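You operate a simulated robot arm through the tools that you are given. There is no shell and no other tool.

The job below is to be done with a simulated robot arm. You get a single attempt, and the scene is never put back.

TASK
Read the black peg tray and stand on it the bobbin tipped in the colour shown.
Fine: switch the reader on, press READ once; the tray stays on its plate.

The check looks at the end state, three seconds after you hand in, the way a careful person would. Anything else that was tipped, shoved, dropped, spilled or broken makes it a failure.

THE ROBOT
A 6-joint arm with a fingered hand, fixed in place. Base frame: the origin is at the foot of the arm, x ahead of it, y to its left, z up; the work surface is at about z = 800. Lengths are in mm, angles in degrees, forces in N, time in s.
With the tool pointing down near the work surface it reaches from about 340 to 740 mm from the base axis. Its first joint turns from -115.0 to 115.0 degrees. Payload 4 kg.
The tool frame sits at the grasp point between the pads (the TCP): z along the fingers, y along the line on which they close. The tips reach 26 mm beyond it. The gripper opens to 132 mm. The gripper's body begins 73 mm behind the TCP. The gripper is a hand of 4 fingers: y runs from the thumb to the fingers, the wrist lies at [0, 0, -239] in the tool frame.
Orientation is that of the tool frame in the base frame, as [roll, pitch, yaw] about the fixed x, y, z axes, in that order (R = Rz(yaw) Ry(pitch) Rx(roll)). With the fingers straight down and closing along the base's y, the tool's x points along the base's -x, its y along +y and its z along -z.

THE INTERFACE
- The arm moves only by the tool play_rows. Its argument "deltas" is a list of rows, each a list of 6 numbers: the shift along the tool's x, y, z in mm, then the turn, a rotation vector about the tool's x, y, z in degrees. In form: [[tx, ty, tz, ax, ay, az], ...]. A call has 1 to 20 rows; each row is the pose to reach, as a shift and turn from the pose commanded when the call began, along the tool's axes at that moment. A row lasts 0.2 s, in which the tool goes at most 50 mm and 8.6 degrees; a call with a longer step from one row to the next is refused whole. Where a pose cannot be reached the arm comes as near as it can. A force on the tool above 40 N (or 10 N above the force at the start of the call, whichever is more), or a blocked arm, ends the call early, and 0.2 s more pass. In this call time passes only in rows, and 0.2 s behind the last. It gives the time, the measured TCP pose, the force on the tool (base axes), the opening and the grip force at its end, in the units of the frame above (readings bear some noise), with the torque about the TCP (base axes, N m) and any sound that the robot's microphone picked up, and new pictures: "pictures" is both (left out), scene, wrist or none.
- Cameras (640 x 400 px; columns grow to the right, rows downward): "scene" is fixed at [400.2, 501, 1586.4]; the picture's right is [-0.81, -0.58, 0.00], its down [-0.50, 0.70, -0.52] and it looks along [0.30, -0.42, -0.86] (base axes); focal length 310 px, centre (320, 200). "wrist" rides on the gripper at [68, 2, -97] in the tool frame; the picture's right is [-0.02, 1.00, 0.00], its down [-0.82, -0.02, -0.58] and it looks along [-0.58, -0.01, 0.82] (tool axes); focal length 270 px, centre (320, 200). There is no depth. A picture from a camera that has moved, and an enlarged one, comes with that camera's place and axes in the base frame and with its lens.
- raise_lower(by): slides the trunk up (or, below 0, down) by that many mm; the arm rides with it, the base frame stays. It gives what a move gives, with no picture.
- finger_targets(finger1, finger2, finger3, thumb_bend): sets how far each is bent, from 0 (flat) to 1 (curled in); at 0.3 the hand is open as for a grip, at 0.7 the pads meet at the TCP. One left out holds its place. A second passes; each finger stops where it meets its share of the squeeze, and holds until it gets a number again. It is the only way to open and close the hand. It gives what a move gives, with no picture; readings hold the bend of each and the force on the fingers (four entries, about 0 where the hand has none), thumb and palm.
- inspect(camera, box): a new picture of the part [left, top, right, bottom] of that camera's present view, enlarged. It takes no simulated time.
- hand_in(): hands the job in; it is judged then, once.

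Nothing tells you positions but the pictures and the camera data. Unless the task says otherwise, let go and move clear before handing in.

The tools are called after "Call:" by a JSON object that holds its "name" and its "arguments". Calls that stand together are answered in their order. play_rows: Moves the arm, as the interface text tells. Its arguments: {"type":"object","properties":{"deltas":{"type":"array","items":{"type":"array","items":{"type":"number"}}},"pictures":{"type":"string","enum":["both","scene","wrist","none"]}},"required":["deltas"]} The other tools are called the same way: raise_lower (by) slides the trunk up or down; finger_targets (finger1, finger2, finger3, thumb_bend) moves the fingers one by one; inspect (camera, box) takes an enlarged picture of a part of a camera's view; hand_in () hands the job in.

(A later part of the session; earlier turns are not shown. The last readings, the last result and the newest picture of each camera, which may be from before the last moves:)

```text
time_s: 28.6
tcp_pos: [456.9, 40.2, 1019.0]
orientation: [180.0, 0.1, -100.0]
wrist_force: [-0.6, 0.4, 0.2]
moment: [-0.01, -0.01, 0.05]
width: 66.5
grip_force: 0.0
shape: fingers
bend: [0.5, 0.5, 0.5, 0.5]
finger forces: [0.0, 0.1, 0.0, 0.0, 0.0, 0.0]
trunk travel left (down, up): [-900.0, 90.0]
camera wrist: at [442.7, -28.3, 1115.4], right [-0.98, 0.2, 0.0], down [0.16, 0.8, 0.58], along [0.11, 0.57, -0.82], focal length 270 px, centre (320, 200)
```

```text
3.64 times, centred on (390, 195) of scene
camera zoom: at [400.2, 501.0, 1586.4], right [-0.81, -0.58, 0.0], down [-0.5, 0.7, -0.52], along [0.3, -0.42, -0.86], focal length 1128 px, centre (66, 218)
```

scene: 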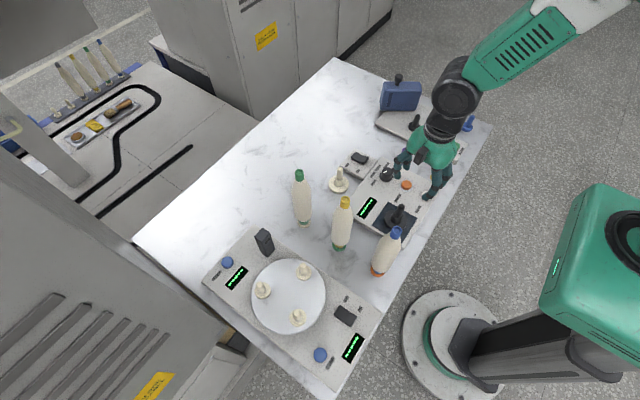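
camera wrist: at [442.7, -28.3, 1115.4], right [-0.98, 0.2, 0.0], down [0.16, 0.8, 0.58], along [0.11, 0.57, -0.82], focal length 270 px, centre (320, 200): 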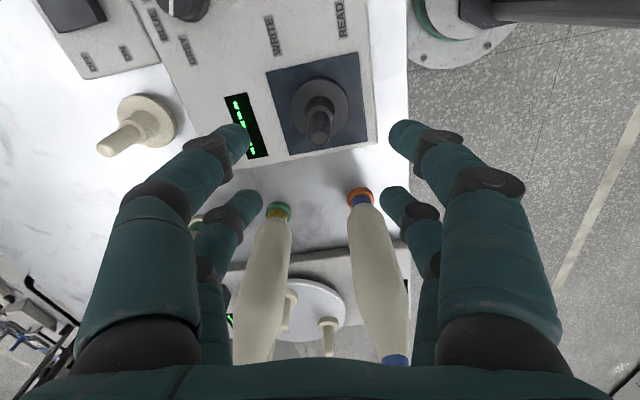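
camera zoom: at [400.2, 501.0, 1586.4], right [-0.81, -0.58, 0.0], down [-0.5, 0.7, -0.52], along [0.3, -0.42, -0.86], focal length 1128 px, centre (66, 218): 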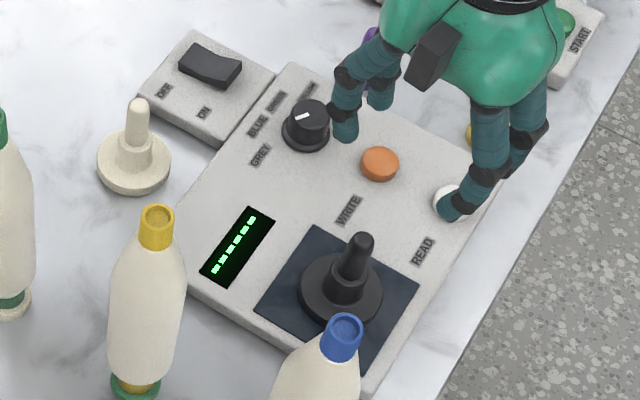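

The tray stands upright on the plate. Now the reader's rocker switch and the READ button, enlarged.

Call:
{"name": "inspect", "arguments": {"camera": "scene", "box": [340, 145, 380, 180]}}

Call:
{"name": "inspect", "arguments": {"camera": "wrist", "box": [30, 0, 230, 125]}}

Call:
{"name": "inspect", "arguments": {"camera": "scene", "box": [325, 295, 365, 330]}}

Call:
{"name": "inspect", "arguments": {"camera": "scene", "box": [380, 160, 450, 220]}}

```text
11.43 times, centred on (360, 162) of scene
camera zoom: at [400.2, 501.0, 1586.4], right [-0.81, -0.58, 0.0], down [-0.5, 0.7, -0.52], along [0.3, -0.42, -0.86], focal length 3545 px, centre (-137, 629)
```

zoom: 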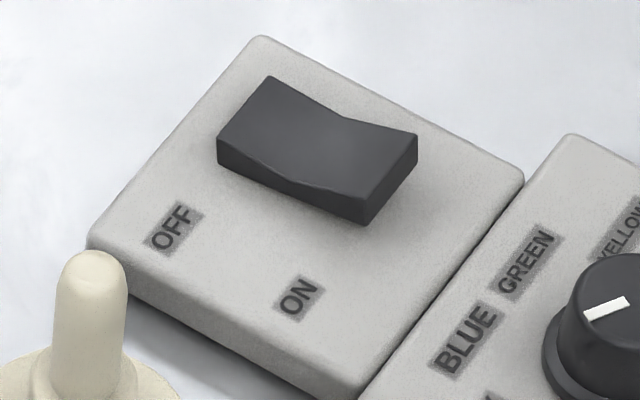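

```text
3.20 times, centred on (130, 62) of wrist
camera zoom: at [442.7, -28.3, 1115.4], right [-0.98, 0.2, 0.0], down [0.16, 0.8, 0.58], along [0.11, 0.57, -0.82], focal length 865 px, centre (928, 640)
```

zoom: 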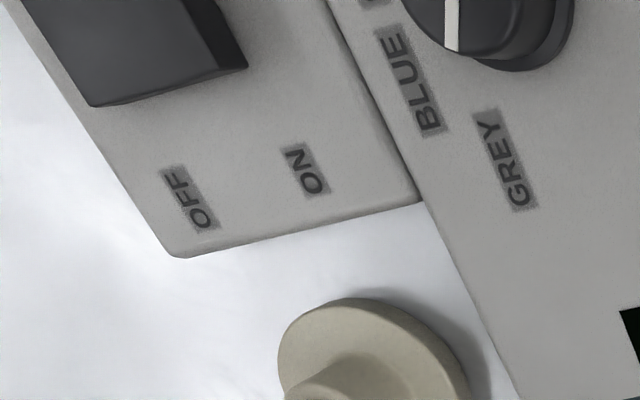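

```text
11.43 times, centred on (345, 312) of scene
camera zoom: at [400.2, 501.0, 1586.4], right [-0.81, -0.58, 0.0], down [-0.5, 0.7, -0.52], along [0.3, -0.42, -0.86], focal length 3545 px, centre (34, -1086)
```

zoom: 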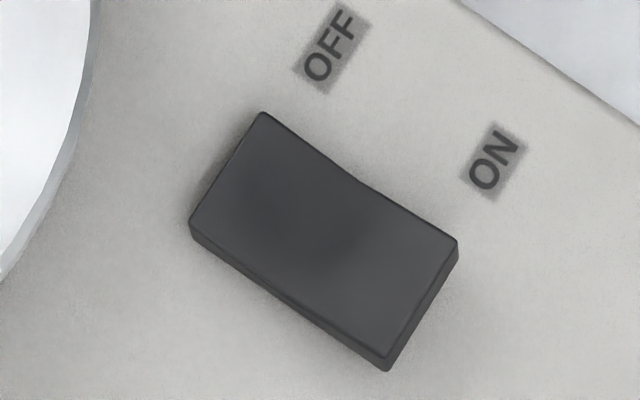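

```text
6.67 times, centred on (415, 190) of scene
camera zoom: at [400.2, 501.0, 1586.4], right [-0.81, -0.58, 0.0], down [-0.5, 0.7, -0.52], along [0.3, -0.42, -0.86], focal length 2068 px, centre (-313, 267)
```

zoom: 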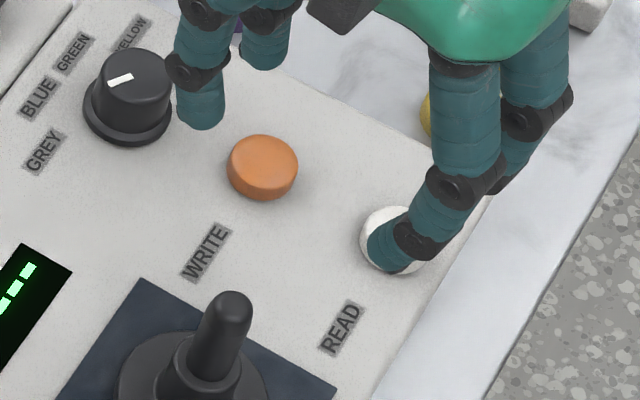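

The rocker's ON end (−x side) stands raised, so the reader is off; I'll press near (640, −67). First I'll curl the far pair and close the near pair to make a pressing tip.

Call:
{"name": "finger_targets", "arguments": {"finger1": 0.7, "finger2": 1.0, "finger3": 1.0, "thumb_bend": 0.7}}

Call:
{"name": "play_rows", "arguments": {"deltas": [[0, 0, 0, 0, 0, 0]]}}

Call:
{"name": "inspect", "arguments": {"camera": "scene", "box": [380, 100, 480, 220]}}

```text
time_s: 29.6
tcp_pos: [456.4, 39.5, 1019.1]
orientation: [-179.9, -0.1, -99.9]
wrist_force: [0.1, -0.5, -0.5]
moment: [0.0, 0.0, 0.02]
width: 1.5
grip_force: 0.1
shape: fingers
bend: [0.7, 0.74, 0.74, 0.7]
finger forces: [0.0, 0.0, 0.0, 0.0, 0.0, 0.0]
trunk travel left (down, up): [-900.0, 90.0]
```

```text
time_s: 30.0
tcp_pos: [455.9, 39.7, 1018.2]
orientation: [-179.9, 0.0, -99.9]
wrist_force: [-0.8, 0.4, -0.1]
moment: [-0.01, 0.03, -0.01]
width: 1.6
grip_force: 0.0
shape: fingers
bend: [0.7, 0.74, 0.74, 0.7]
finger forces: [0.0, 0.1, 0.0, 0.0, 0.1, 0.0]
trunk travel left (down, up): [-900.0, 90.0]
camera wrist: at [442.4, -28.3, 1115.2], right [-0.98, 0.2, 0.0], down [0.16, 0.8, 0.58], along [0.11, 0.57, -0.82], focal length 270 px, centre (320, 200)
```

scene: 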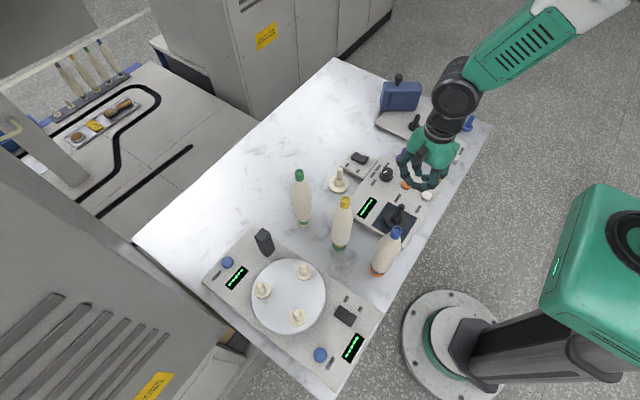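
wrist: 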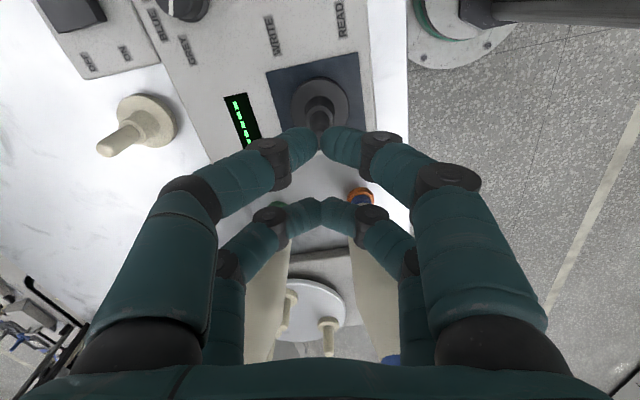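

```text
3.33 times, centred on (430, 160) of scene
camera zoom: at [400.2, 501.0, 1586.4], right [-0.81, -0.58, 0.0], down [-0.5, 0.7, -0.52], along [0.3, -0.42, -0.86], focal length 1034 px, centre (-47, 333)
```

zoom: 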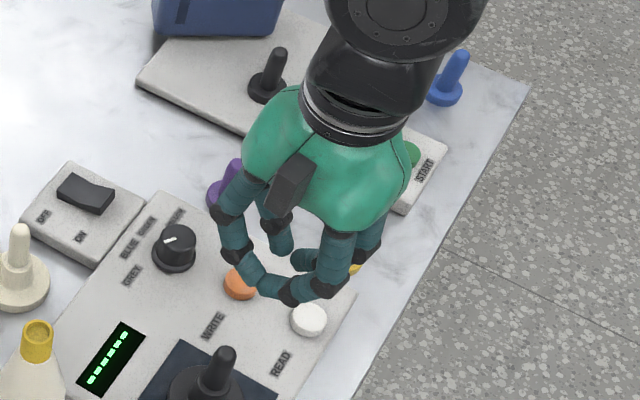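

The far pair only meets itself, so I'll simply press with the closed tips, oriented so the other pair stays clear of the rocker. Moving above the rocker's ON end with the far pair on target, yaw −120.

Call:
{"name": "finger_targets", "arguments": {"finger2": 0.7, "finger3": 0.7}}

Call:
{"name": "play_rows", "arguments": {"deltas": [[11, -24, 0, 0, 0, 2.5], [23, -48, 0, 0, 0, 5], [34, -72, 0, 0, 0, 7.5], [46, -96, 0, 0, 0, 10], [57, -120, 0, 0, 0, 12.5], [68, -144, 0, 0, 0, 15], [80, -168, 0, 0, 0, 17.5], [91.1, -191.7, 0, 0, 0, 20], [91.1, -191.7, 40, 0, 0, 20], [91.1, -191.7, 80, 0, 0, 20], [91.1, -191.7, 119, 0, 0, 20], [91.1, -191.7, 119, 0, 0, 20]]}}

Call:
{"name": "inspect", "arguments": {"camera": "scene", "box": [330, 120, 410, 190]}}

```text
time_s: 31.0
tcp_pos: [455.6, 39.2, 1019.2]
orientation: [180.0, 0.0, -100.0]
wrist_force: [0.3, 0.4, -0.9]
moment: [-0.01, 0.01, 0.04]
width: 1.7
grip_force: 0.0
shape: fingers
bend: [0.7, 0.7, 0.7, 0.7]
finger forces: [0.0, 0.0, 0.0, 0.0, 0.0, 0.0]
trunk travel left (down, up): [-900.0, 90.0]
```

```text
time_s: 33.6
tcp_pos: [628.5, -81.8, 899.3]
orientation: [179.9, 0.0, -120.1]
wrist_force: [-0.4, 0.6, 0.5]
moment: [0.01, -0.02, 0.0]
width: 1.3
grip_force: 0.0
shape: fingers
bend: [0.7, 0.7, 0.7, 0.7]
finger forces: [0.0, 0.0, 0.0, 0.0, 0.0, 0.0]
trunk travel left (down, up): [-900.0, 90.0]
camera wrist: at [592.7, -141.3, 996.3], right [-0.85, 0.52, 0.0], down [0.43, 0.7, 0.58], along [0.3, 0.49, -0.82], focal length 270 px, centre (320, 200)
```

scene: 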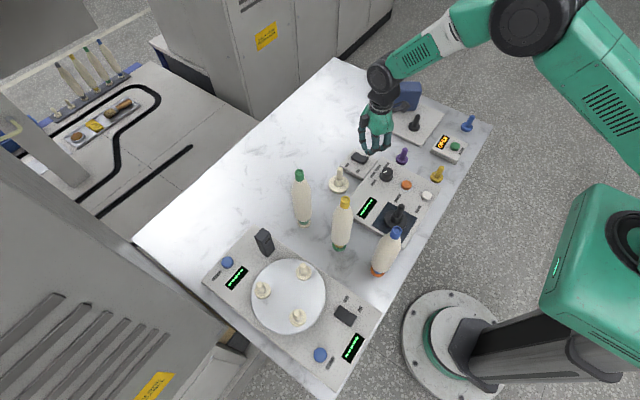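
wrist: 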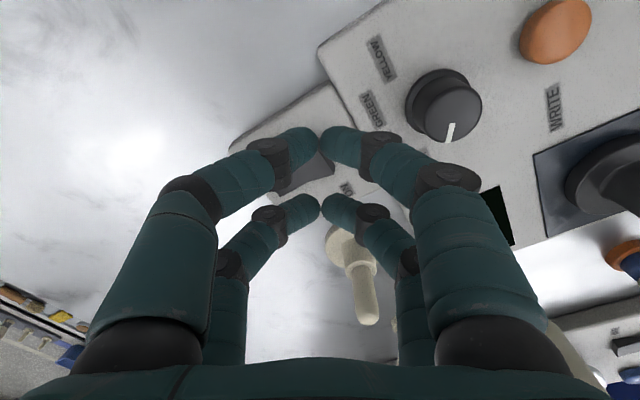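

```text
5.71 times, centred on (370, 155) of scene
camera zoom: at [400.2, 501.0, 1586.4], right [-0.81, -0.58, 0.0], down [-0.5, 0.7, -0.52], along [0.3, -0.42, -0.86], focal length 1772 px, centre (34, 457)
```

zoom: 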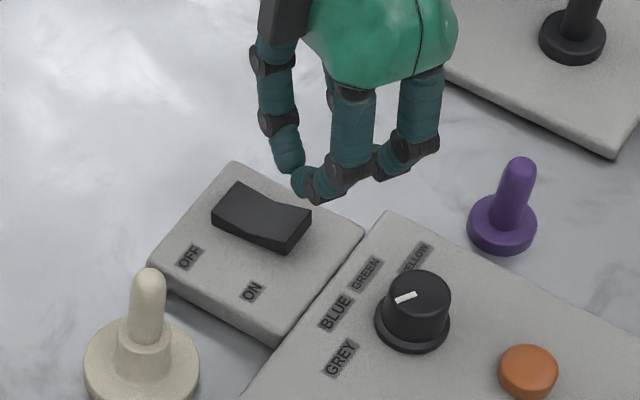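

The tips project onto the ON half of the rocker exactly as planned. I'll lower and press gently in small steps.

Call:
{"name": "play_rows", "arguments": {"deltas": [[0, 0, 15, 0, 0, 0], [0, 0, 28, 0, 0, 0], [0, 0, 32, 0, 0, 0], [0, 0, 32, 0, 0, 0]], "pictures": "none"}}

Call:
{"name": "play_rows", "arguments": {"deltas": [[0, 0, 1.5, 0, 0, 0], [0, 0, 3, 0, 0, 0], [0, 0, 4.5, 0, 0, 0], [0, 0, 4.5, 0, 0, 0]], "pictures": "none"}}

Call:
{"name": "inspect", "arguments": {"camera": "scene", "box": [330, 120, 410, 190]}}

```text
time_s: 34.6
tcp_pos: [628.7, -82.3, 867.1]
orientation: [180.0, 0.0, -119.8]
wrist_force: [-0.2, -0.3, 0.2]
moment: [0.0, -0.02, 0.02]
width: 1.2
grip_force: 0.0
shape: fingers
bend: [0.7, 0.7, 0.7, 0.7]
finger forces: [0.0, 0.0, 0.0, 0.0, 0.1, 0.1]
trunk travel left (down, up): [-900.0, 90.0]
```

```text
time_s: 35.6
tcp_pos: [630.4, -82.2, 861.4]
orientation: [179.9, 0.0, -120.0]
wrist_force: [0.2, -0.8, 0.5]
moment: [0.0, -0.01, 0.01]
width: 1.5
grip_force: 0.6
shape: fingers
bend: [0.7, 0.7, 0.7, 0.7]
finger forces: [0.0, 1.2, 0.0, 0.0, 0.0, 0.0]
trunk travel left (down, up): [-900.0, 90.0]
```

```text
5.71 times, centred on (370, 155) of scene
camera zoom: at [400.2, 501.0, 1586.4], right [-0.81, -0.58, 0.0], down [-0.5, 0.7, -0.52], along [0.3, -0.42, -0.86], focal length 1772 px, centre (34, 457)
```

zoom: 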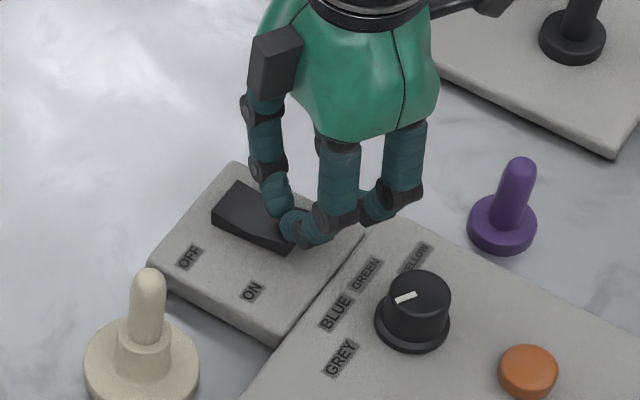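

Fingertip contact has begun. Pressing further in small steps.

Call:
{"name": "play_rows", "arguments": {"deltas": [[0, 0, 1.5, 0, 0, 0], [0, 0, 3, 0, 0, 0], [0, 0, 3, 0, 0, 0]], "pictures": "none"}}

Call:
{"name": "play_rows", "arguments": {"deltas": [[0, 0, 1.5, 0, 0, 0], [0, 0, 3, 0, 0, 0], [0, 0, 3, 0, 0, 0]], "pictures": "none"}}

Call:
{"name": "inspect", "arguments": {"camera": "scene", "box": [330, 140, 430, 230]}}

```text
time_s: 36.4
tcp_pos: [628.8, -82.2, 858.0]
orientation: [-180.0, 0.1, -120.0]
wrist_force: [0.0, -0.4, -0.1]
moment: [0.01, 0.02, -0.04]
width: 1.5
grip_force: 0.1
shape: fingers
bend: [0.7, 0.7, 0.7, 0.7]
finger forces: [0.1, 0.0, 0.1, 0.1, 0.0, 0.0]
trunk travel left (down, up): [-900.0, 90.0]
```

```text
time_s: 37.2
tcp_pos: [628.8, -81.1, 856.2]
orientation: [-179.9, 0.0, -120.0]
wrist_force: [0.2, -1.4, 8.0]
moment: [0.07, -0.16, -0.04]
width: 1.3
grip_force: 3.8
shape: fingers
bend: [0.7, 0.7, 0.71, 0.7]
finger forces: [0.1, 0.0, 7.1, 0.1, 0.0, 0.0]
trunk travel left (down, up): [-900.0, 90.0]
```

```text
4.44 times, centred on (380, 185) of scene
camera zoom: at [400.2, 501.0, 1586.4], right [-0.81, -0.58, 0.0], down [-0.5, 0.7, -0.52], along [0.3, -0.42, -0.86], focal length 1378 px, centre (53, 267)
```

zoom: 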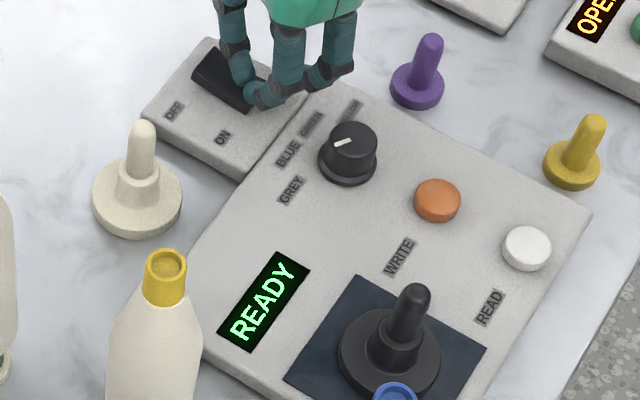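

The reader shows READY. I'll lift off and move above the READ button at about (425, −63).

Call:
{"name": "play_rows", "arguments": {"deltas": [[0, 0, -25, 0, 0, 0], [0, 0, -55, 0, 0, 0], [0, 0, -80, 0, 0, 0], [15, 26, -80, 0, 0, 0], [30, 53, -80, 0, 0, 0], [45, 80, -80, 0, 0, 0], [60, 107, -80, 0, 0, 0], [75, 134, -80, 0, 0, 0], [90, 160, -80, 0, 0, 0], [104.1, 185.3, -80, 0, 0, 0], [104.1, 185.3, -50, 0, 0, 0], [104.1, 185.3, -20, 0, 0, 0], [104.1, 185.3, -20, 0, 0, 0]]}}

Call:
{"name": "inspect", "arguments": {"camera": "scene", "box": [380, 150, 460, 220]}}

Call:
{"name": "inspect", "arguments": {"camera": "scene", "box": [330, 135, 410, 235]}}

```text
time_s: 40.0
tcp_pos: [416.6, -78.4, 876.3]
orientation: [-180.0, 0.0, -119.9]
wrist_force: [0.4, -0.3, 0.8]
moment: [0.0, -0.01, -0.02]
width: 1.4
grip_force: 0.0
shape: fingers
bend: [0.7, 0.7, 0.7, 0.7]
finger forces: [0.0, 0.0, 0.1, 0.0, 0.0, 0.0]
trunk travel left (down, up): [-900.0, 90.0]
camera wrist: at [380.7, -139.2, 972.7], right [-0.85, 0.52, 0.0], down [0.43, 0.7, 0.58], along [0.3, 0.49, -0.82], focal length 270 px, centre (320, 200)
```

scene: 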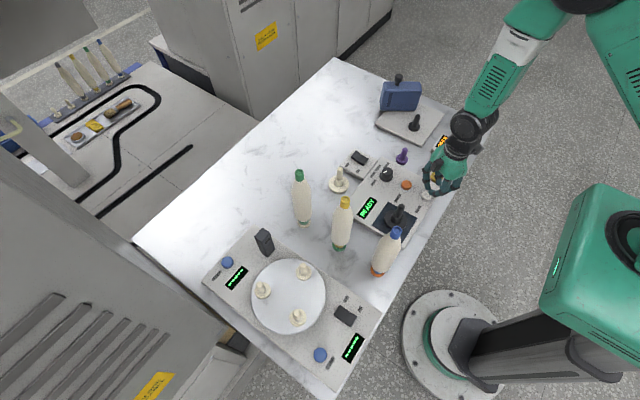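
wrist: 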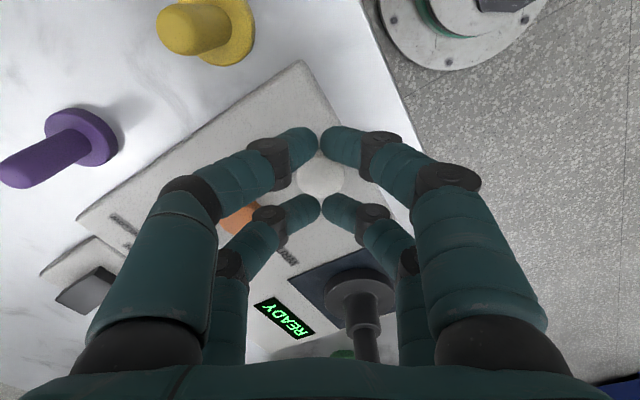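

```text
5.71 times, centred on (420, 185) of scene
camera zoom: at [400.2, 501.0, 1586.4], right [-0.81, -0.58, 0.0], down [-0.5, 0.7, -0.52], along [0.3, -0.42, -0.86], focal length 1772 px, centre (-251, 286)
```

zoom: 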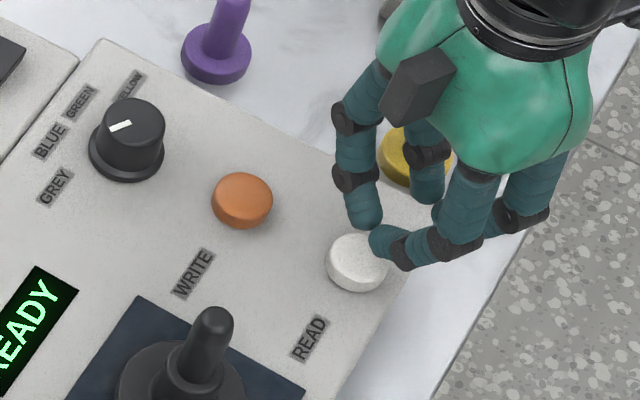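

```text
4.00 times, centred on (370, 185) of scene
camera zoom: at [400.2, 501.0, 1586.4], right [-0.81, -0.58, 0.0], down [-0.5, 0.7, -0.52], along [0.3, -0.42, -0.86], focal length 1241 px, centre (120, 260)
```

zoom: 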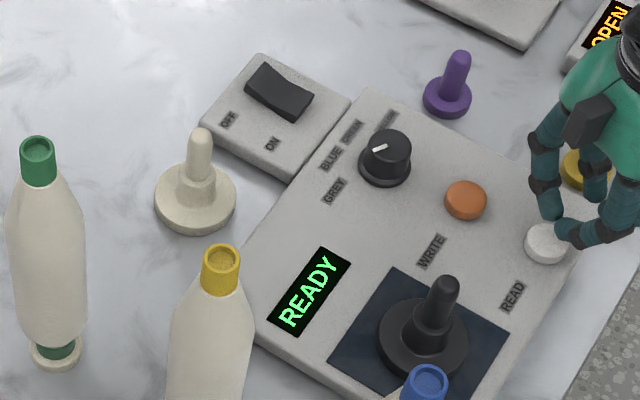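

The tips will land on the button, about 5 mm off centre. I'll correct that and lower to just above it.

Call:
{"name": "play_rows", "arguments": {"deltas": [[-4.6, -2, 8, 0, 0, 0], [-4.6, -2, 16, 0, 0, 0], [-4.6, -2, 16, 0, 0, 0]], "pictures": "none"}}

Call:
{"name": "inspect", "arguments": {"camera": "scene", "box": [380, 150, 460, 220]}}

```text
time_s: 40.8
tcp_pos: [419.7, -77.1, 860.6]
orientation: [179.9, 0.0, -120.1]
wrist_force: [0.3, 0.5, -0.2]
moment: [0.0, 0.03, 0.0]
width: 1.3
grip_force: 0.0
shape: fingers
bend: [0.7, 0.7, 0.7, 0.7]
finger forces: [0.0, 0.0, 0.0, 0.0, 0.0, 0.0]
trunk travel left (down, up): [-900.0, 90.0]
```

```text
5.71 times, centred on (420, 185) of scene
camera zoom: at [400.2, 501.0, 1586.4], right [-0.81, -0.58, 0.0], down [-0.5, 0.7, -0.52], along [0.3, -0.42, -0.86], focal length 1772 px, centre (-251, 286)
```

zoom: 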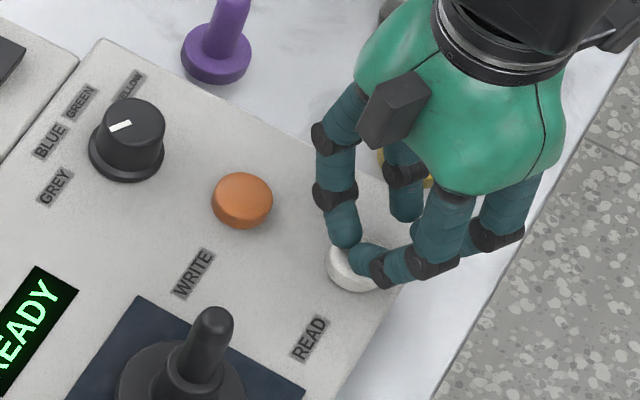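

The tips are over the button. Pressing down once, slowly.

Call:
{"name": "play_rows", "arguments": {"deltas": [[0, 0, 1.5, 0, 0, 0], [0, 0, 3, 0, 0, 0], [0, 0, 4.5, 0, 0, 0], [0, 0, 4.5, 0, 0, 0]], "pictures": "none"}}

Call:
{"name": "inspect", "arguments": {"camera": "scene", "box": [350, 160, 450, 230]}}

```text
time_s: 41.8
tcp_pos: [420.3, -77.7, 854.4]
orientation: [179.9, 0.0, -119.8]
wrist_force: [-1.1, 0.3, 3.0]
moment: [0.05, -0.03, -0.03]
width: 1.3
grip_force: 1.6
shape: fingers
bend: [0.7, 0.7, 0.7, 0.7]
finger forces: [0.0, 1.9, 1.1, 0.0, 0.0, 0.1]
trunk travel left (down, up): [-900.0, 90.0]
heard: click
```

```text
5.71 times, centred on (400, 195) of scene
camera zoom: at [400.2, 501.0, 1586.4], right [-0.81, -0.58, 0.0], down [-0.5, 0.7, -0.52], along [0.3, -0.42, -0.86], focal length 1772 px, centre (-137, 229)
```

zoom: 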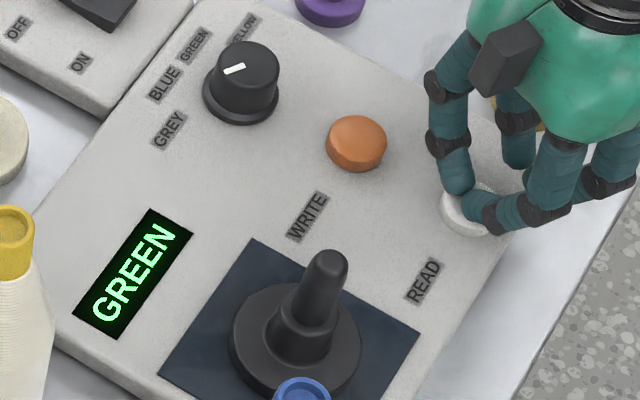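

The display reads GREEN, with one click heard. I'll lift straight off, confirm the reading, and go high over the green-tipped bobbin at about (667, 204), which also tests reach there.

Call:
{"name": "play_rows", "arguments": {"deltas": [[0, 0, -20, 0, 0, 0], [0, 0, -60, 0, 0, 0], [0, 0, -100, 0, 0, 0], [0, 0, -140, 0, 0, 0], [0, 0, -180, 0, 0, 0], [0, 0, -220, 0, 0, 0], [0, 0, -260, 0, 0, 0], [0, 0, -276, 0, 0, 0], [-37, -7, -276, 0, 0, 0], [-74, -15, -276, 0, 0, 0], [-110, -22, -276, 0, 0, 0], [-147, -29, -276, 0, 0, 0], [-184, -37, -276, 0, 0, 0], [-220, -44, -276, 0, 0, 0], [-257, -51, -276, 0, 0, 0], [-294, -59, -276, 0, 0, 0], [-330, -66, -276, 0, 0, 0], [-367.3, -73.2, -276, 0, 0, 0], [-367.3, -73.2, -276, 0, 0, 0]]}}

Call:
{"name": "inspect", "arguments": {"camera": "scene", "box": [350, 140, 450, 240]}}

```text
time_s: 45.8
tcp_pos: [669.2, 204.6, 1131.5]
orientation: [179.9, 0.0, -120.0]
wrist_force: [-0.5, 0.2, -0.3]
moment: [0.0, 0.01, 0.02]
width: 1.4
grip_force: 0.1
shape: fingers
bend: [0.7, 0.7, 0.7, 0.7]
finger forces: [0.0, 0.0, 0.0, 0.1, 0.0, 0.0]
trunk travel left (down, up): [-900.0, 90.0]
camera wrist: at [633.4, 145.2, 1227.0], right [-0.85, 0.52, 0.0], down [0.43, 0.7, 0.58], along [0.3, 0.49, -0.82], focal length 270 px, centre (320, 200)
```

scene: 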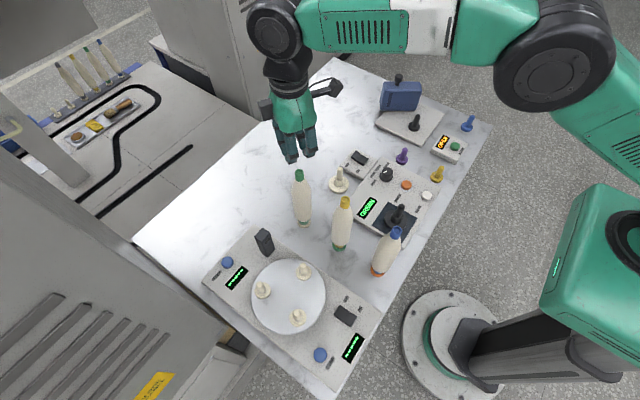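
wrist: 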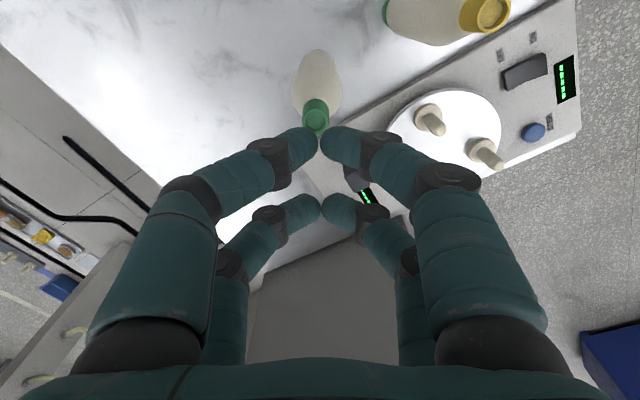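

```text
4.00 times, centred on (400, 190) of scene
camera zoom: at [400.2, 501.0, 1586.4], right [-0.81, -0.58, 0.0], down [-0.5, 0.7, -0.52], along [0.3, -0.42, -0.86], focal length 1241 px, centre (0, 240)
```

zoom: 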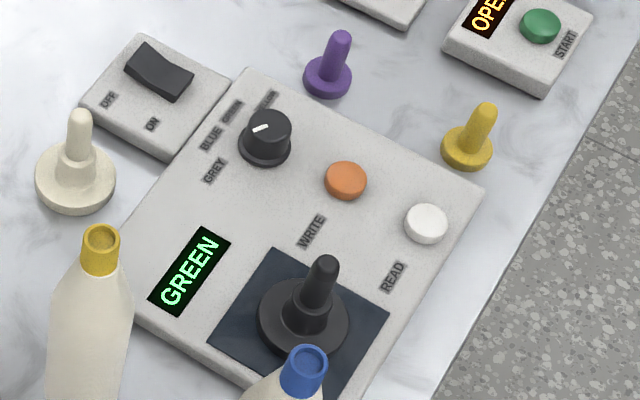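

The arm reaches here without trouble and the display still says GREEN. I'll open the hand and enlarge both views to place the green bobbin exactly.

Call:
{"name": "finger_targets", "arguments": {"finger1": 0.38, "finger2": 0.38, "finger3": 0.38, "thumb_bend": 0.38}}

Call:
{"name": "inspect", "arguments": {"camera": "wrist", "box": [260, 30, 380, 150]}}

Call:
{"name": "inspect", "arguments": {"camera": "scene", "box": [270, 160, 340, 240]}}

Call:
{"name": "inspect", "arguments": {"camera": "scene", "box": [370, 190, 430, 240]}}

```text
time_s: 46.8
tcp_pos: [669.1, 204.7, 1128.8]
orientation: [179.9, 0.1, -120.0]
wrist_force: [-0.1, -0.2, -0.3]
moment: [0.01, -0.02, 0.0]
width: 106.2
grip_force: 0.0
shape: fingers
bend: [0.38, 0.38, 0.38, 0.38]
finger forces: [0.0, 0.0, 0.1, 0.0, 0.0, 0.0]
trunk travel left (down, up): [-900.0, 90.0]
```

```text
3.33 times, centred on (320, 90) of wrist
camera zoom: at [634.0, 145.2, 1226.5], right [-0.85, 0.52, 0.0], down [0.43, 0.7, 0.58], along [0.3, 0.49, -0.82], focal length 901 px, centre (320, 567)
```

zoom: 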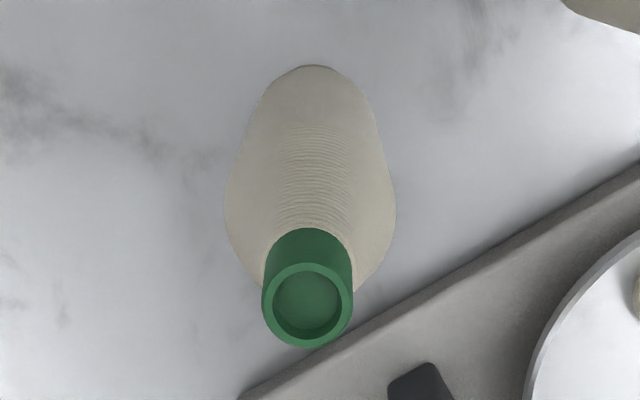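

```text
5.00 times, centred on (305, 200) of scene
camera zoom: at [400.2, 501.0, 1586.4], right [-0.81, -0.58, 0.0], down [-0.5, 0.7, -0.52], along [0.3, -0.42, -0.86], focal length 1551 px, centre (395, 200)
```

zoom: 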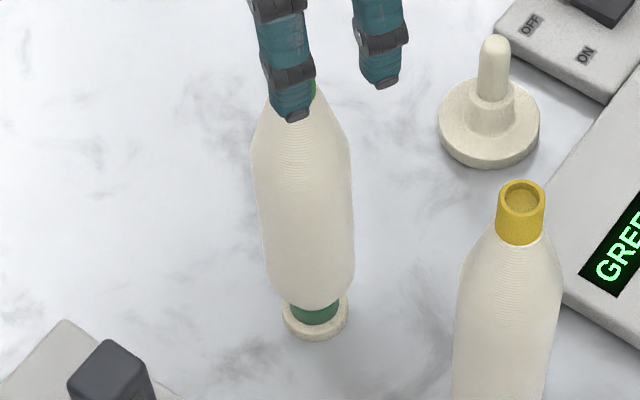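

```text
8.00 times, centred on (400, 215) of scene
camera zoom: at [400.2, 501.0, 1586.4], right [-0.81, -0.58, 0.0], down [-0.5, 0.7, -0.52], along [0.3, -0.42, -0.86], focal length 2481 px, centre (-320, 80)
```

zoom: 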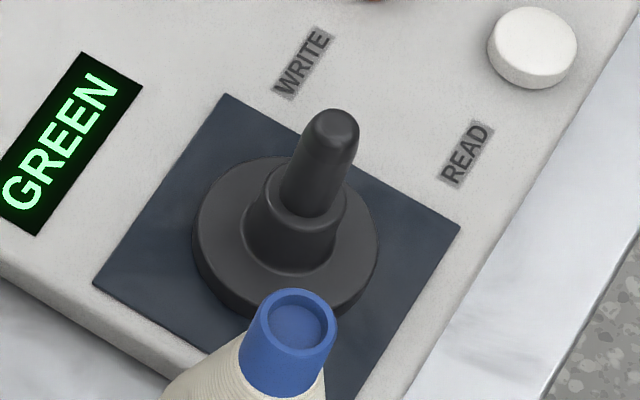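

The green bobbin's axis comes out at about (670.5, 200.5) with its top at z ≈ 1039, and the black peg's axis at about (460, 58.5). I'll centre over the bobbin, lower partway and check.

Call:
{"name": "play_rows", "arguments": {"deltas": [[2.9, -3.3, 20, 0, 0, 0], [2.9, -3.3, 45, 0, 0, 0], [2.9, -3.3, 69, 0, 0, 0], [2.9, -3.3, 69, 0, 0, 0]]}}

Call:
{"name": "inspect", "arguments": {"camera": "wrist", "box": [220, 100, 420, 260]}}

Call:
{"name": "inspect", "arguments": {"camera": "scene", "box": [260, 120, 350, 240]}}

```text
time_s: 47.8
tcp_pos: [669.6, 200.0, 1060.1]
orientation: [-179.9, 0.0, -119.9]
wrist_force: [0.4, -0.1, -0.6]
moment: [-0.01, 0.02, -0.02]
width: 106.1
grip_force: 0.0
shape: fingers
bend: [0.38, 0.38, 0.38, 0.38]
finger forces: [0.0, 0.0, 0.0, 0.1, 0.0, 0.0]
trunk travel left (down, up): [-900.0, 90.0]
camera wrist: at [635.0, 140.3, 1157.2], right [-0.85, 0.52, 0.0], down [0.43, 0.7, 0.58], along [0.3, 0.49, -0.82], focal length 270 px, centre (320, 200)
```

scene: 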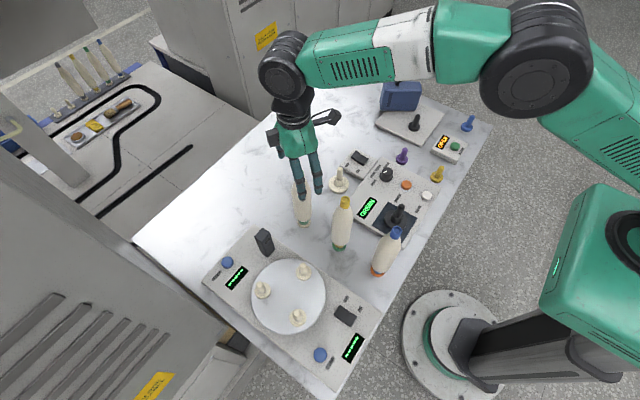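
wrist: 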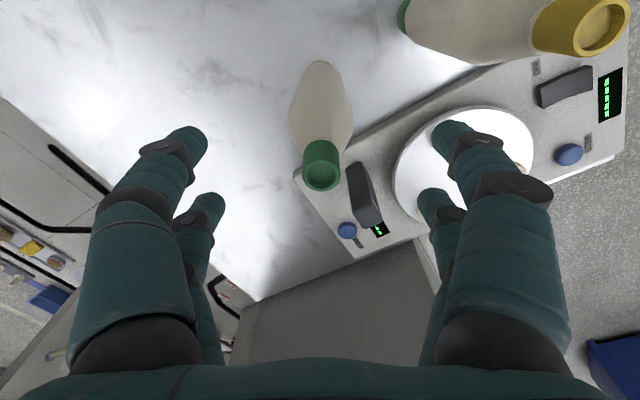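

```text
2.50 times, centred on (320, 180) of wrist
camera zoom: at [635.0, 140.3, 1157.2], right [-0.85, 0.52, 0.0], down [0.43, 0.7, 0.58], along [0.3, 0.49, -0.82], focal length 676 px, centre (320, 250)
```

zoom: 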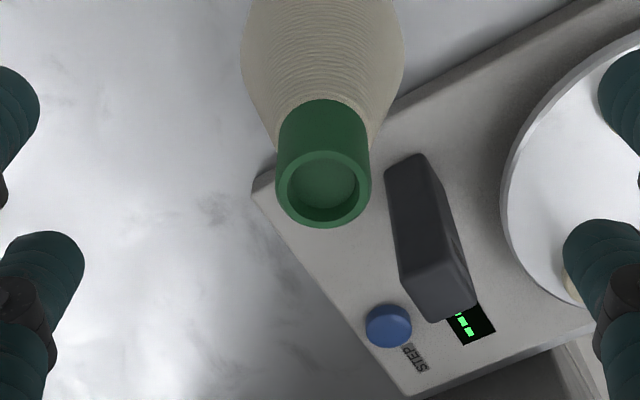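

```text
3.33 times, centred on (305, 180) of scene
camera zoom: at [400.2, 501.0, 1586.4], right [-0.81, -0.58, 0.0], down [-0.5, 0.7, -0.52], along [0.3, -0.42, -0.86], focal length 1034 px, centre (370, 267)
```

zoom: 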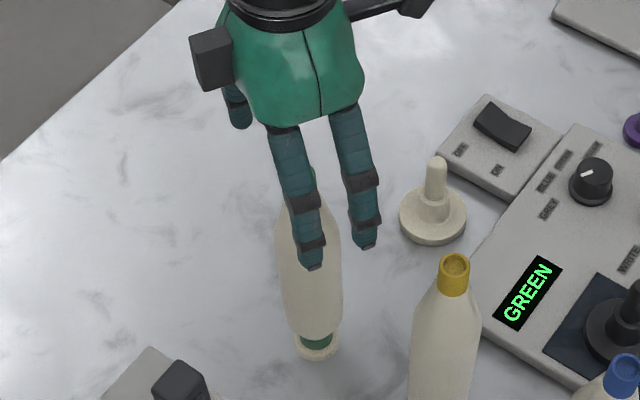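

The cap shows at (321, 175), within 1 mm of the hand's centre line. I'll lower to the grasp height around the body.

Call:
{"name": "play_rows", "arguments": {"deltas": [[0, 1, 20, 0, 0, 0], [0, 1, 40, 0, 0, 0], [0, 1, 60, 0, 0, 0], [0, 1, 75, 0, 0, 0], [0, 1, 84, 0, 0, 0], [0, 1, 84, 0, 0, 0]]}}

Call:
{"name": "inspect", "arguments": {"camera": "scene", "box": [260, 140, 350, 240]}}

```text
time_s: 49.2
tcp_pos: [668.2, 199.9, 977.4]
orientation: [-180.0, 0.0, -119.9]
wrist_force: [0.4, -0.2, -0.7]
moment: [-0.02, -0.02, 0.0]
width: 106.0
grip_force: 0.0
shape: fingers
bend: [0.38, 0.38, 0.38, 0.38]
finger forces: [0.0, 0.0, 0.0, 0.1, 0.1, 0.1]
trunk travel left (down, up): [-900.0, 90.0]
camera wrist: at [633.0, 141.2, 1074.8], right [-0.85, 0.52, 0.0], down [0.43, 0.7, 0.58], along [0.3, 0.49, -0.82], focal length 270 px, centre (320, 200)
```

scene: 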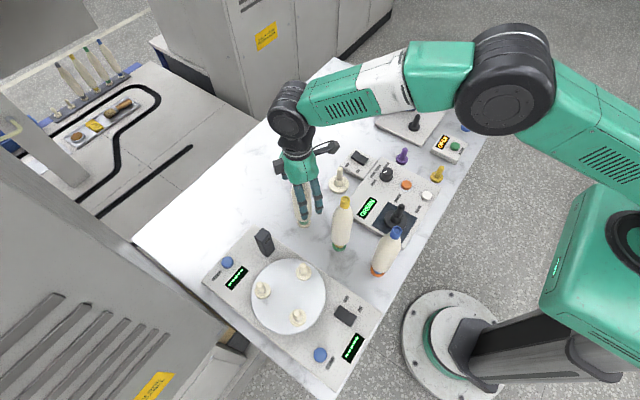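
wrist: 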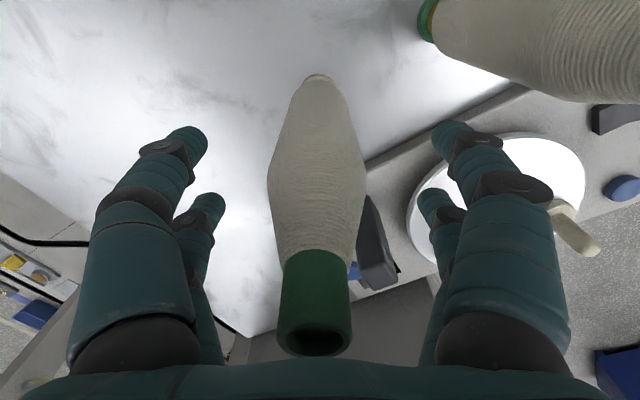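

```text
4.00 times, centred on (305, 190) of scene
camera zoom: at [400.2, 501.0, 1586.4], right [-0.81, -0.58, 0.0], down [-0.5, 0.7, -0.52], along [0.3, -0.42, -0.86], focal length 1241 px, centre (380, 240)
```

zoom: 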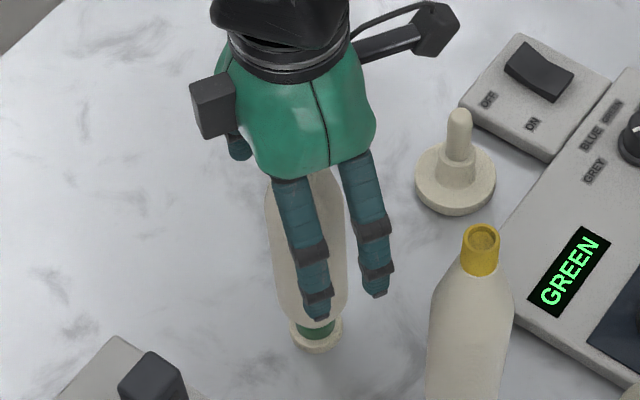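

The bobbin sits centrally in the open hand with no contact. Closing all four digits on the body, first lightly and then firmly.

Call:
{"name": "finger_targets", "arguments": {"finger1": 0.5, "finger2": 0.5, "finger3": 0.5, "thumb_bend": 0.5}}

Call:
{"name": "finger_targets", "arguments": {"finger1": 0.8, "finger2": 0.8, "finger3": 0.8, "thumb_bend": 0.8}}

Call:
{"name": "play_rows", "arguments": {"deltas": [[0, 0, 0, 0, 0, 0]]}}

Call:
{"name": "inspect", "arguments": {"camera": "scene", "box": [260, 140, 350, 240]}}

```text
time_s: 50.2
tcp_pos: [667.9, 200.5, 978.4]
orientation: [-180.0, 0.1, -120.1]
wrist_force: [0.2, 0.1, 0.1]
moment: [0.02, -0.02, -0.01]
width: 66.1
grip_force: 0.1
shape: fingers
bend: [0.5, 0.5, 0.5, 0.5]
finger forces: [0.0, 0.0, 0.1, 0.0, 0.1, 0.0]
trunk travel left (down, up): [-900.0, 90.0]
```

```text
time_s: 51.2
tcp_pos: [667.7, 201.1, 977.3]
orientation: [-180.0, 0.0, -119.9]
wrist_force: [-0.6, 0.5, -0.8]
moment: [0.18, 0.18, 0.01]
width: 27.9
grip_force: 21.3
shape: fingers
bend: [0.59, 0.59, 0.66, 0.65]
finger forces: [9.6, 12.2, 6.9, 0.0, 14.0, 0.0]
trunk travel left (down, up): [-900.0, 90.0]
```

```text
time_s: 51.6
tcp_pos: [669.2, 200.8, 978.7]
orientation: [179.9, 0.0, -119.9]
wrist_force: [-0.2, 1.6, -1.3]
moment: [0.18, 0.13, -0.01]
width: 28.0
grip_force: 21.2
shape: fingers
bend: [0.59, 0.59, 0.66, 0.65]
finger forces: [9.6, 12.2, 6.8, 0.0, 14.0, 0.1]
trunk travel left (down, up): [-900.0, 90.0]
camera wrist: at [633.2, 141.3, 1074.8], right [-0.85, 0.52, 0.0], down [0.43, 0.7, 0.58], along [0.3, 0.49, -0.82], focal length 270 px, centre (320, 200)
```

scene: 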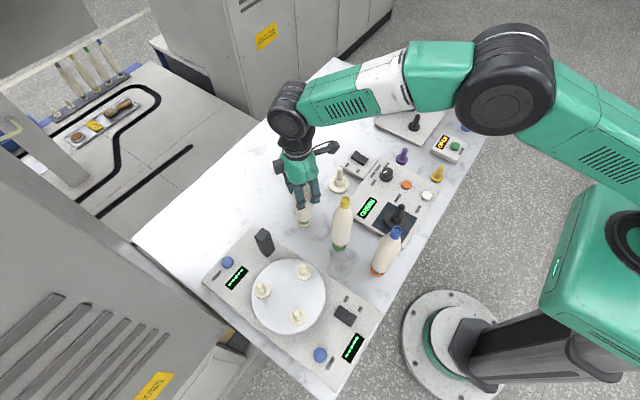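
wrist: 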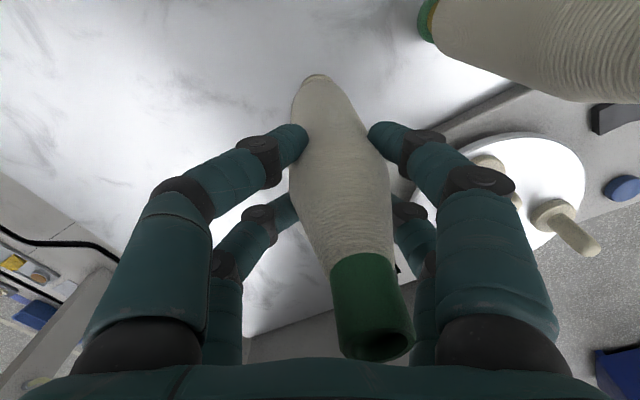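

```text
4.00 times, centred on (305, 190) of scene
camera zoom: at [400.2, 501.0, 1586.4], right [-0.81, -0.58, 0.0], down [-0.5, 0.7, -0.52], along [0.3, -0.42, -0.86], focal length 1241 px, centre (380, 240)
```

zoom: 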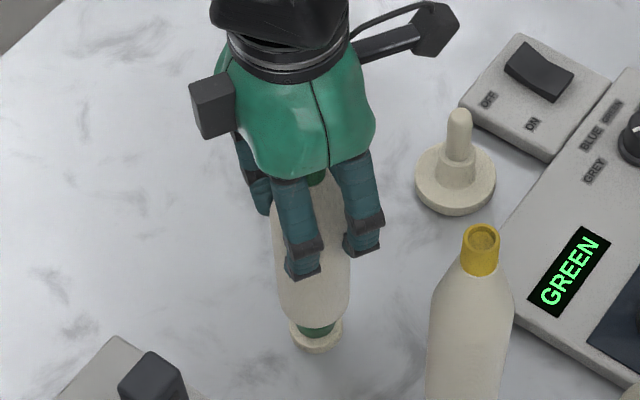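

The bobbin was pushed off-centre and leans in the grip, because the two sides did not close evenly. I'll ease the fingers off and close again in small matched steps.

Call:
{"name": "finger_targets", "arguments": {"finger1": 0.57, "finger2": 0.57, "finger3": 0.62, "thumb_bend": 0.62}}

Call:
{"name": "finger_targets", "arguments": {"finger1": 0.56, "finger2": 0.56, "finger3": 0.56, "thumb_bend": 0.56}}

Call:
{"name": "play_rows", "arguments": {"deltas": [[0, 0, 0, 0, 0, 0]], "pictures": "wrist"}}

Call:
{"name": "inspect", "arguments": {"camera": "scene", "box": [260, 140, 350, 240]}}

```text
time_s: 52.6
tcp_pos: [669.1, 202.2, 978.3]
orientation: [179.9, 0.0, -119.8]
wrist_force: [-0.2, 0.6, 0.4]
moment: [-0.01, -0.03, -0.01]
width: 36.3
grip_force: 0.1
shape: fingers
bend: [0.56, 0.56, 0.62, 0.62]
finger forces: [0.0, 0.2, 0.4, 0.0, 0.2, 0.0]
trunk travel left (down, up): [-900.0, 90.0]
```

```text
time_s: 53.6
tcp_pos: [668.5, 201.1, 978.4]
orientation: [180.0, 0.0, -120.0]
wrist_force: [-0.9, -0.2, -0.2]
moment: [0.0, 0.01, -0.04]
width: 46.0
grip_force: 0.0
shape: fingers
bend: [0.56, 0.56, 0.56, 0.56]
finger forces: [0.0, 0.1, 0.0, 0.0, 0.0, 0.0]
trunk travel left (down, up): [-900.0, 90.0]
```

```text
time_s: 54.0
tcp_pos: [668.4, 201.1, 977.7]
orientation: [179.9, 0.1, -119.9]
wrist_force: [-0.2, 0.0, 0.2]
moment: [0.01, -0.03, -0.02]
width: 45.8
grip_force: 0.0
shape: fingers
bend: [0.56, 0.56, 0.56, 0.56]
finger forces: [0.0, 0.1, 0.1, 0.1, 0.0, 0.0]
trunk travel left (down, up): [-900.0, 90.0]
camera wrist: at [633.0, 141.2, 1075.1], right [-0.85, 0.52, 0.0], down [0.43, 0.7, 0.58], along [0.3, 0.49, -0.82], focal length 270 px, centre (320, 200)
```

wrist: 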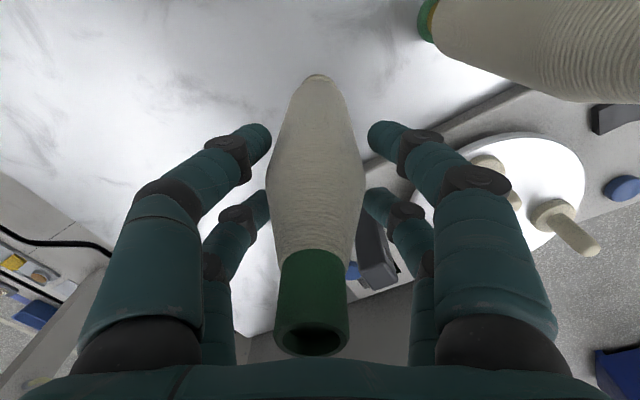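

```text
4.00 times, centred on (305, 190) of scene
camera zoom: at [400.2, 501.0, 1586.4], right [-0.81, -0.58, 0.0], down [-0.5, 0.7, -0.52], along [0.3, -0.42, -0.86], focal length 1241 px, centre (380, 240)
```

zoom: 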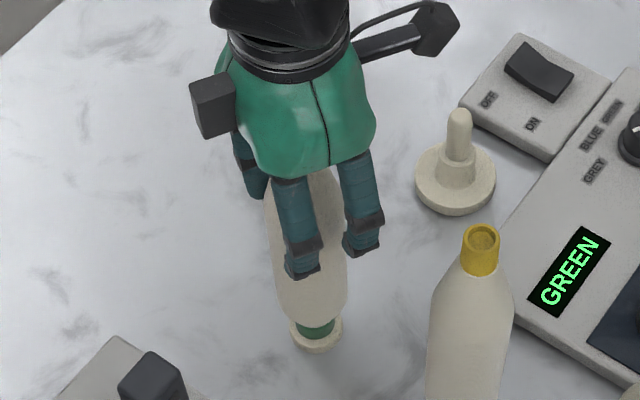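

It came back upright and sits about 1.2 mm toward the thumb side. I'll shift by that and close in small matched steps.

Call:
{"name": "play_rows", "arguments": {"deltas": [[0, -1.2, 0, 0, 0, 0], [0, -1.2, 0, 0, 0, 0]], "pictures": "none"}}

Call:
{"name": "finger_targets", "arguments": {"finger1": 0.59, "finger2": 0.59, "finger3": 0.59, "thumb_bend": 0.59}}

Call:
{"name": "finger_targets", "arguments": {"finger1": 0.605, "finger2": 0.605, "finger3": 0.605, "thumb_bend": 0.605}}

Call:
{"name": "finger_targets", "arguments": {"finger1": 0.615, "finger2": 0.615, "finger3": 0.615, "thumb_bend": 0.615}}

Call:
{"name": "play_rows", "arguments": {"deltas": [[0, 0, 0, 0, 0, 0]], "pictures": "wrist"}}

```text
time_s: 54.6
tcp_pos: [669.7, 200.5, 977.9]
orientation: [-180.0, 0.0, -120.0]
wrist_force: [-0.2, -0.4, 0.2]
moment: [-0.01, 0.01, -0.01]
width: 45.9
grip_force: 0.1
shape: fingers
bend: [0.56, 0.56, 0.56, 0.56]
finger forces: [0.0, 0.1, 0.1, 0.0, 0.0, 0.0]
trunk travel left (down, up): [-900.0, 90.0]
```

```text
time_s: 55.6
tcp_pos: [668.9, 200.9, 978.3]
orientation: [180.0, -0.1, -120.0]
wrist_force: [0.1, -0.3, -0.6]
moment: [0.04, -0.01, 0.02]
width: 36.4
grip_force: 0.2
shape: fingers
bend: [0.59, 0.59, 0.59, 0.59]
finger forces: [0.0, 0.1, 0.2, 0.1, 0.0, 0.0]
trunk travel left (down, up): [-900.0, 90.0]
```

```text
time_s: 56.6
tcp_pos: [669.6, 200.2, 978.6]
orientation: [179.9, 0.0, -119.9]
wrist_force: [-0.4, 0.5, 0.2]
moment: [0.02, -0.02, -0.02]
width: 34.8
grip_force: 1.0
shape: fingers
bend: [0.59, 0.59, 0.59, 0.6]
finger forces: [0.4, 0.6, 0.7, 0.1, 0.5, 0.0]
trunk travel left (down, up): [-900.0, 90.0]
```

```text
time_s: 57.6
tcp_pos: [669.7, 199.5, 976.7]
orientation: [180.0, 0.0, -120.0]
wrist_force: [-0.3, 0.4, 0.2]
moment: [0.01, 0.01, 0.01]
width: 33.9
grip_force: 2.2
shape: fingers
bend: [0.59, 0.59, 0.59, 0.6]
finger forces: [0.8, 1.2, 1.1, 0.1, 1.1, 0.0]
trunk travel left (down, up): [-900.0, 90.0]
```

```text
time_s: 58.0
tcp_pos: [669.5, 199.1, 977.9]
orientation: [180.0, 0.0, -120.0]
wrist_force: [-0.3, 0.2, 0.1]
moment: [0.02, -0.01, 0.01]
width: 33.7
grip_force: 2.1
shape: fingers
bend: [0.59, 0.59, 0.59, 0.6]
finger forces: [0.8, 1.1, 1.0, 0.1, 1.1, 0.0]
trunk travel left (down, up): [-900.0, 90.0]
camera wrist: at [633.8, 140.2, 1074.9], right [-0.85, 0.52, 0.0], down [0.43, 0.7, 0.58], along [0.3, 0.49, -0.82], focal length 270 px, centre (320, 200)
```

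wrist: 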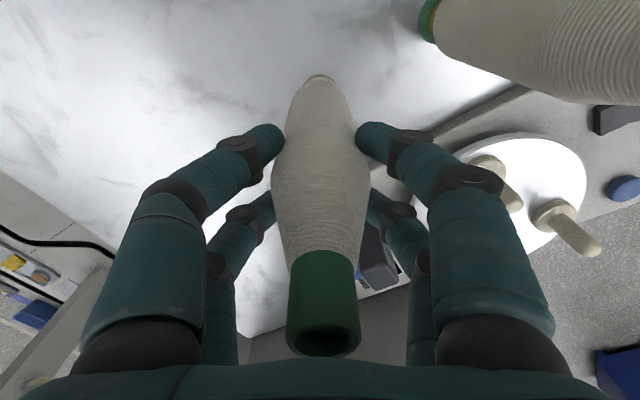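

All four digits touch evenly at about 1 N. I'll tighten in equal steps below saturation.

Call:
{"name": "finger_targets", "arguments": {"finger1": 0.635, "finger2": 0.635, "finger3": 0.635, "thumb_bend": 0.635}}

Call:
{"name": "finger_targets", "arguments": {"finger1": 0.655, "finger2": 0.655, "finger3": 0.655, "thumb_bend": 0.655}}

Call:
{"name": "finger_targets", "arguments": {"finger1": 0.675, "finger2": 0.675, "finger3": 0.675, "thumb_bend": 0.675}}

Call:
{"name": "play_rows", "arguments": {"deltas": [[0, 0, 0, 0, 0, 0]], "pictures": "wrist"}}

```text
time_s: 59.0
tcp_pos: [669.0, 200.4, 977.5]
orientation: [180.0, 0.0, -120.0]
wrist_force: [0.3, 0.6, 0.1]
moment: [0.0, 0.06, -0.03]
width: 32.2
grip_force: 4.5
shape: fingers
bend: [0.6, 0.59, 0.6, 0.61]
finger forces: [2.0, 2.6, 2.0, 0.1, 2.4, 0.0]
trunk travel left (down, up): [-900.0, 90.0]
```

```text
time_s: 60.0
tcp_pos: [669.7, 200.2, 977.9]
orientation: [180.0, 0.0, -119.9]
wrist_force: [0.3, -0.1, -0.1]
moment: [-0.02, -0.02, -0.01]
width: 31.0
grip_force: 7.9
shape: fingers
bend: [0.6, 0.59, 0.6, 0.63]
finger forces: [3.2, 4.1, 3.2, 0.0, 4.0, 0.0]
trunk travel left (down, up): [-900.0, 90.0]
```

```text
time_s: 61.0
tcp_pos: [669.7, 200.3, 978.6]
orientation: [-180.0, 0.1, -120.0]
wrist_force: [0.2, -0.7, 0.5]
moment: [-0.02, -0.01, 0.0]
width: 30.2
grip_force: 11.0
shape: fingers
bend: [0.6, 0.6, 0.61, 0.64]
finger forces: [4.8, 5.9, 4.5, 0.1, 5.7, 0.0]
trunk travel left (down, up): [-900.0, 90.0]
```

```text
time_s: 61.4
tcp_pos: [669.8, 200.4, 978.4]
orientation: [-180.0, 0.0, -119.9]
wrist_force: [0.3, -0.4, 0.2]
moment: [0.0, 0.02, 0.0]
width: 30.1
grip_force: 10.0
shape: fingers
bend: [0.6, 0.6, 0.61, 0.64]
finger forces: [4.8, 5.9, 4.5, 0.0, 5.7, 0.0]
trunk travel left (down, up): [-900.0, 90.0]
camera wrist: at [633.8, 140.3, 1074.8], right [-0.85, 0.52, 0.0], down [0.43, 0.7, 0.58], along [0.3, 0.49, -0.82], focal length 270 px, centre (320, 200)
```

wrist: 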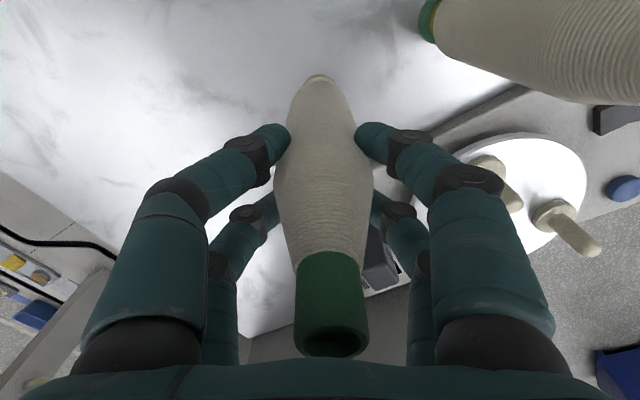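

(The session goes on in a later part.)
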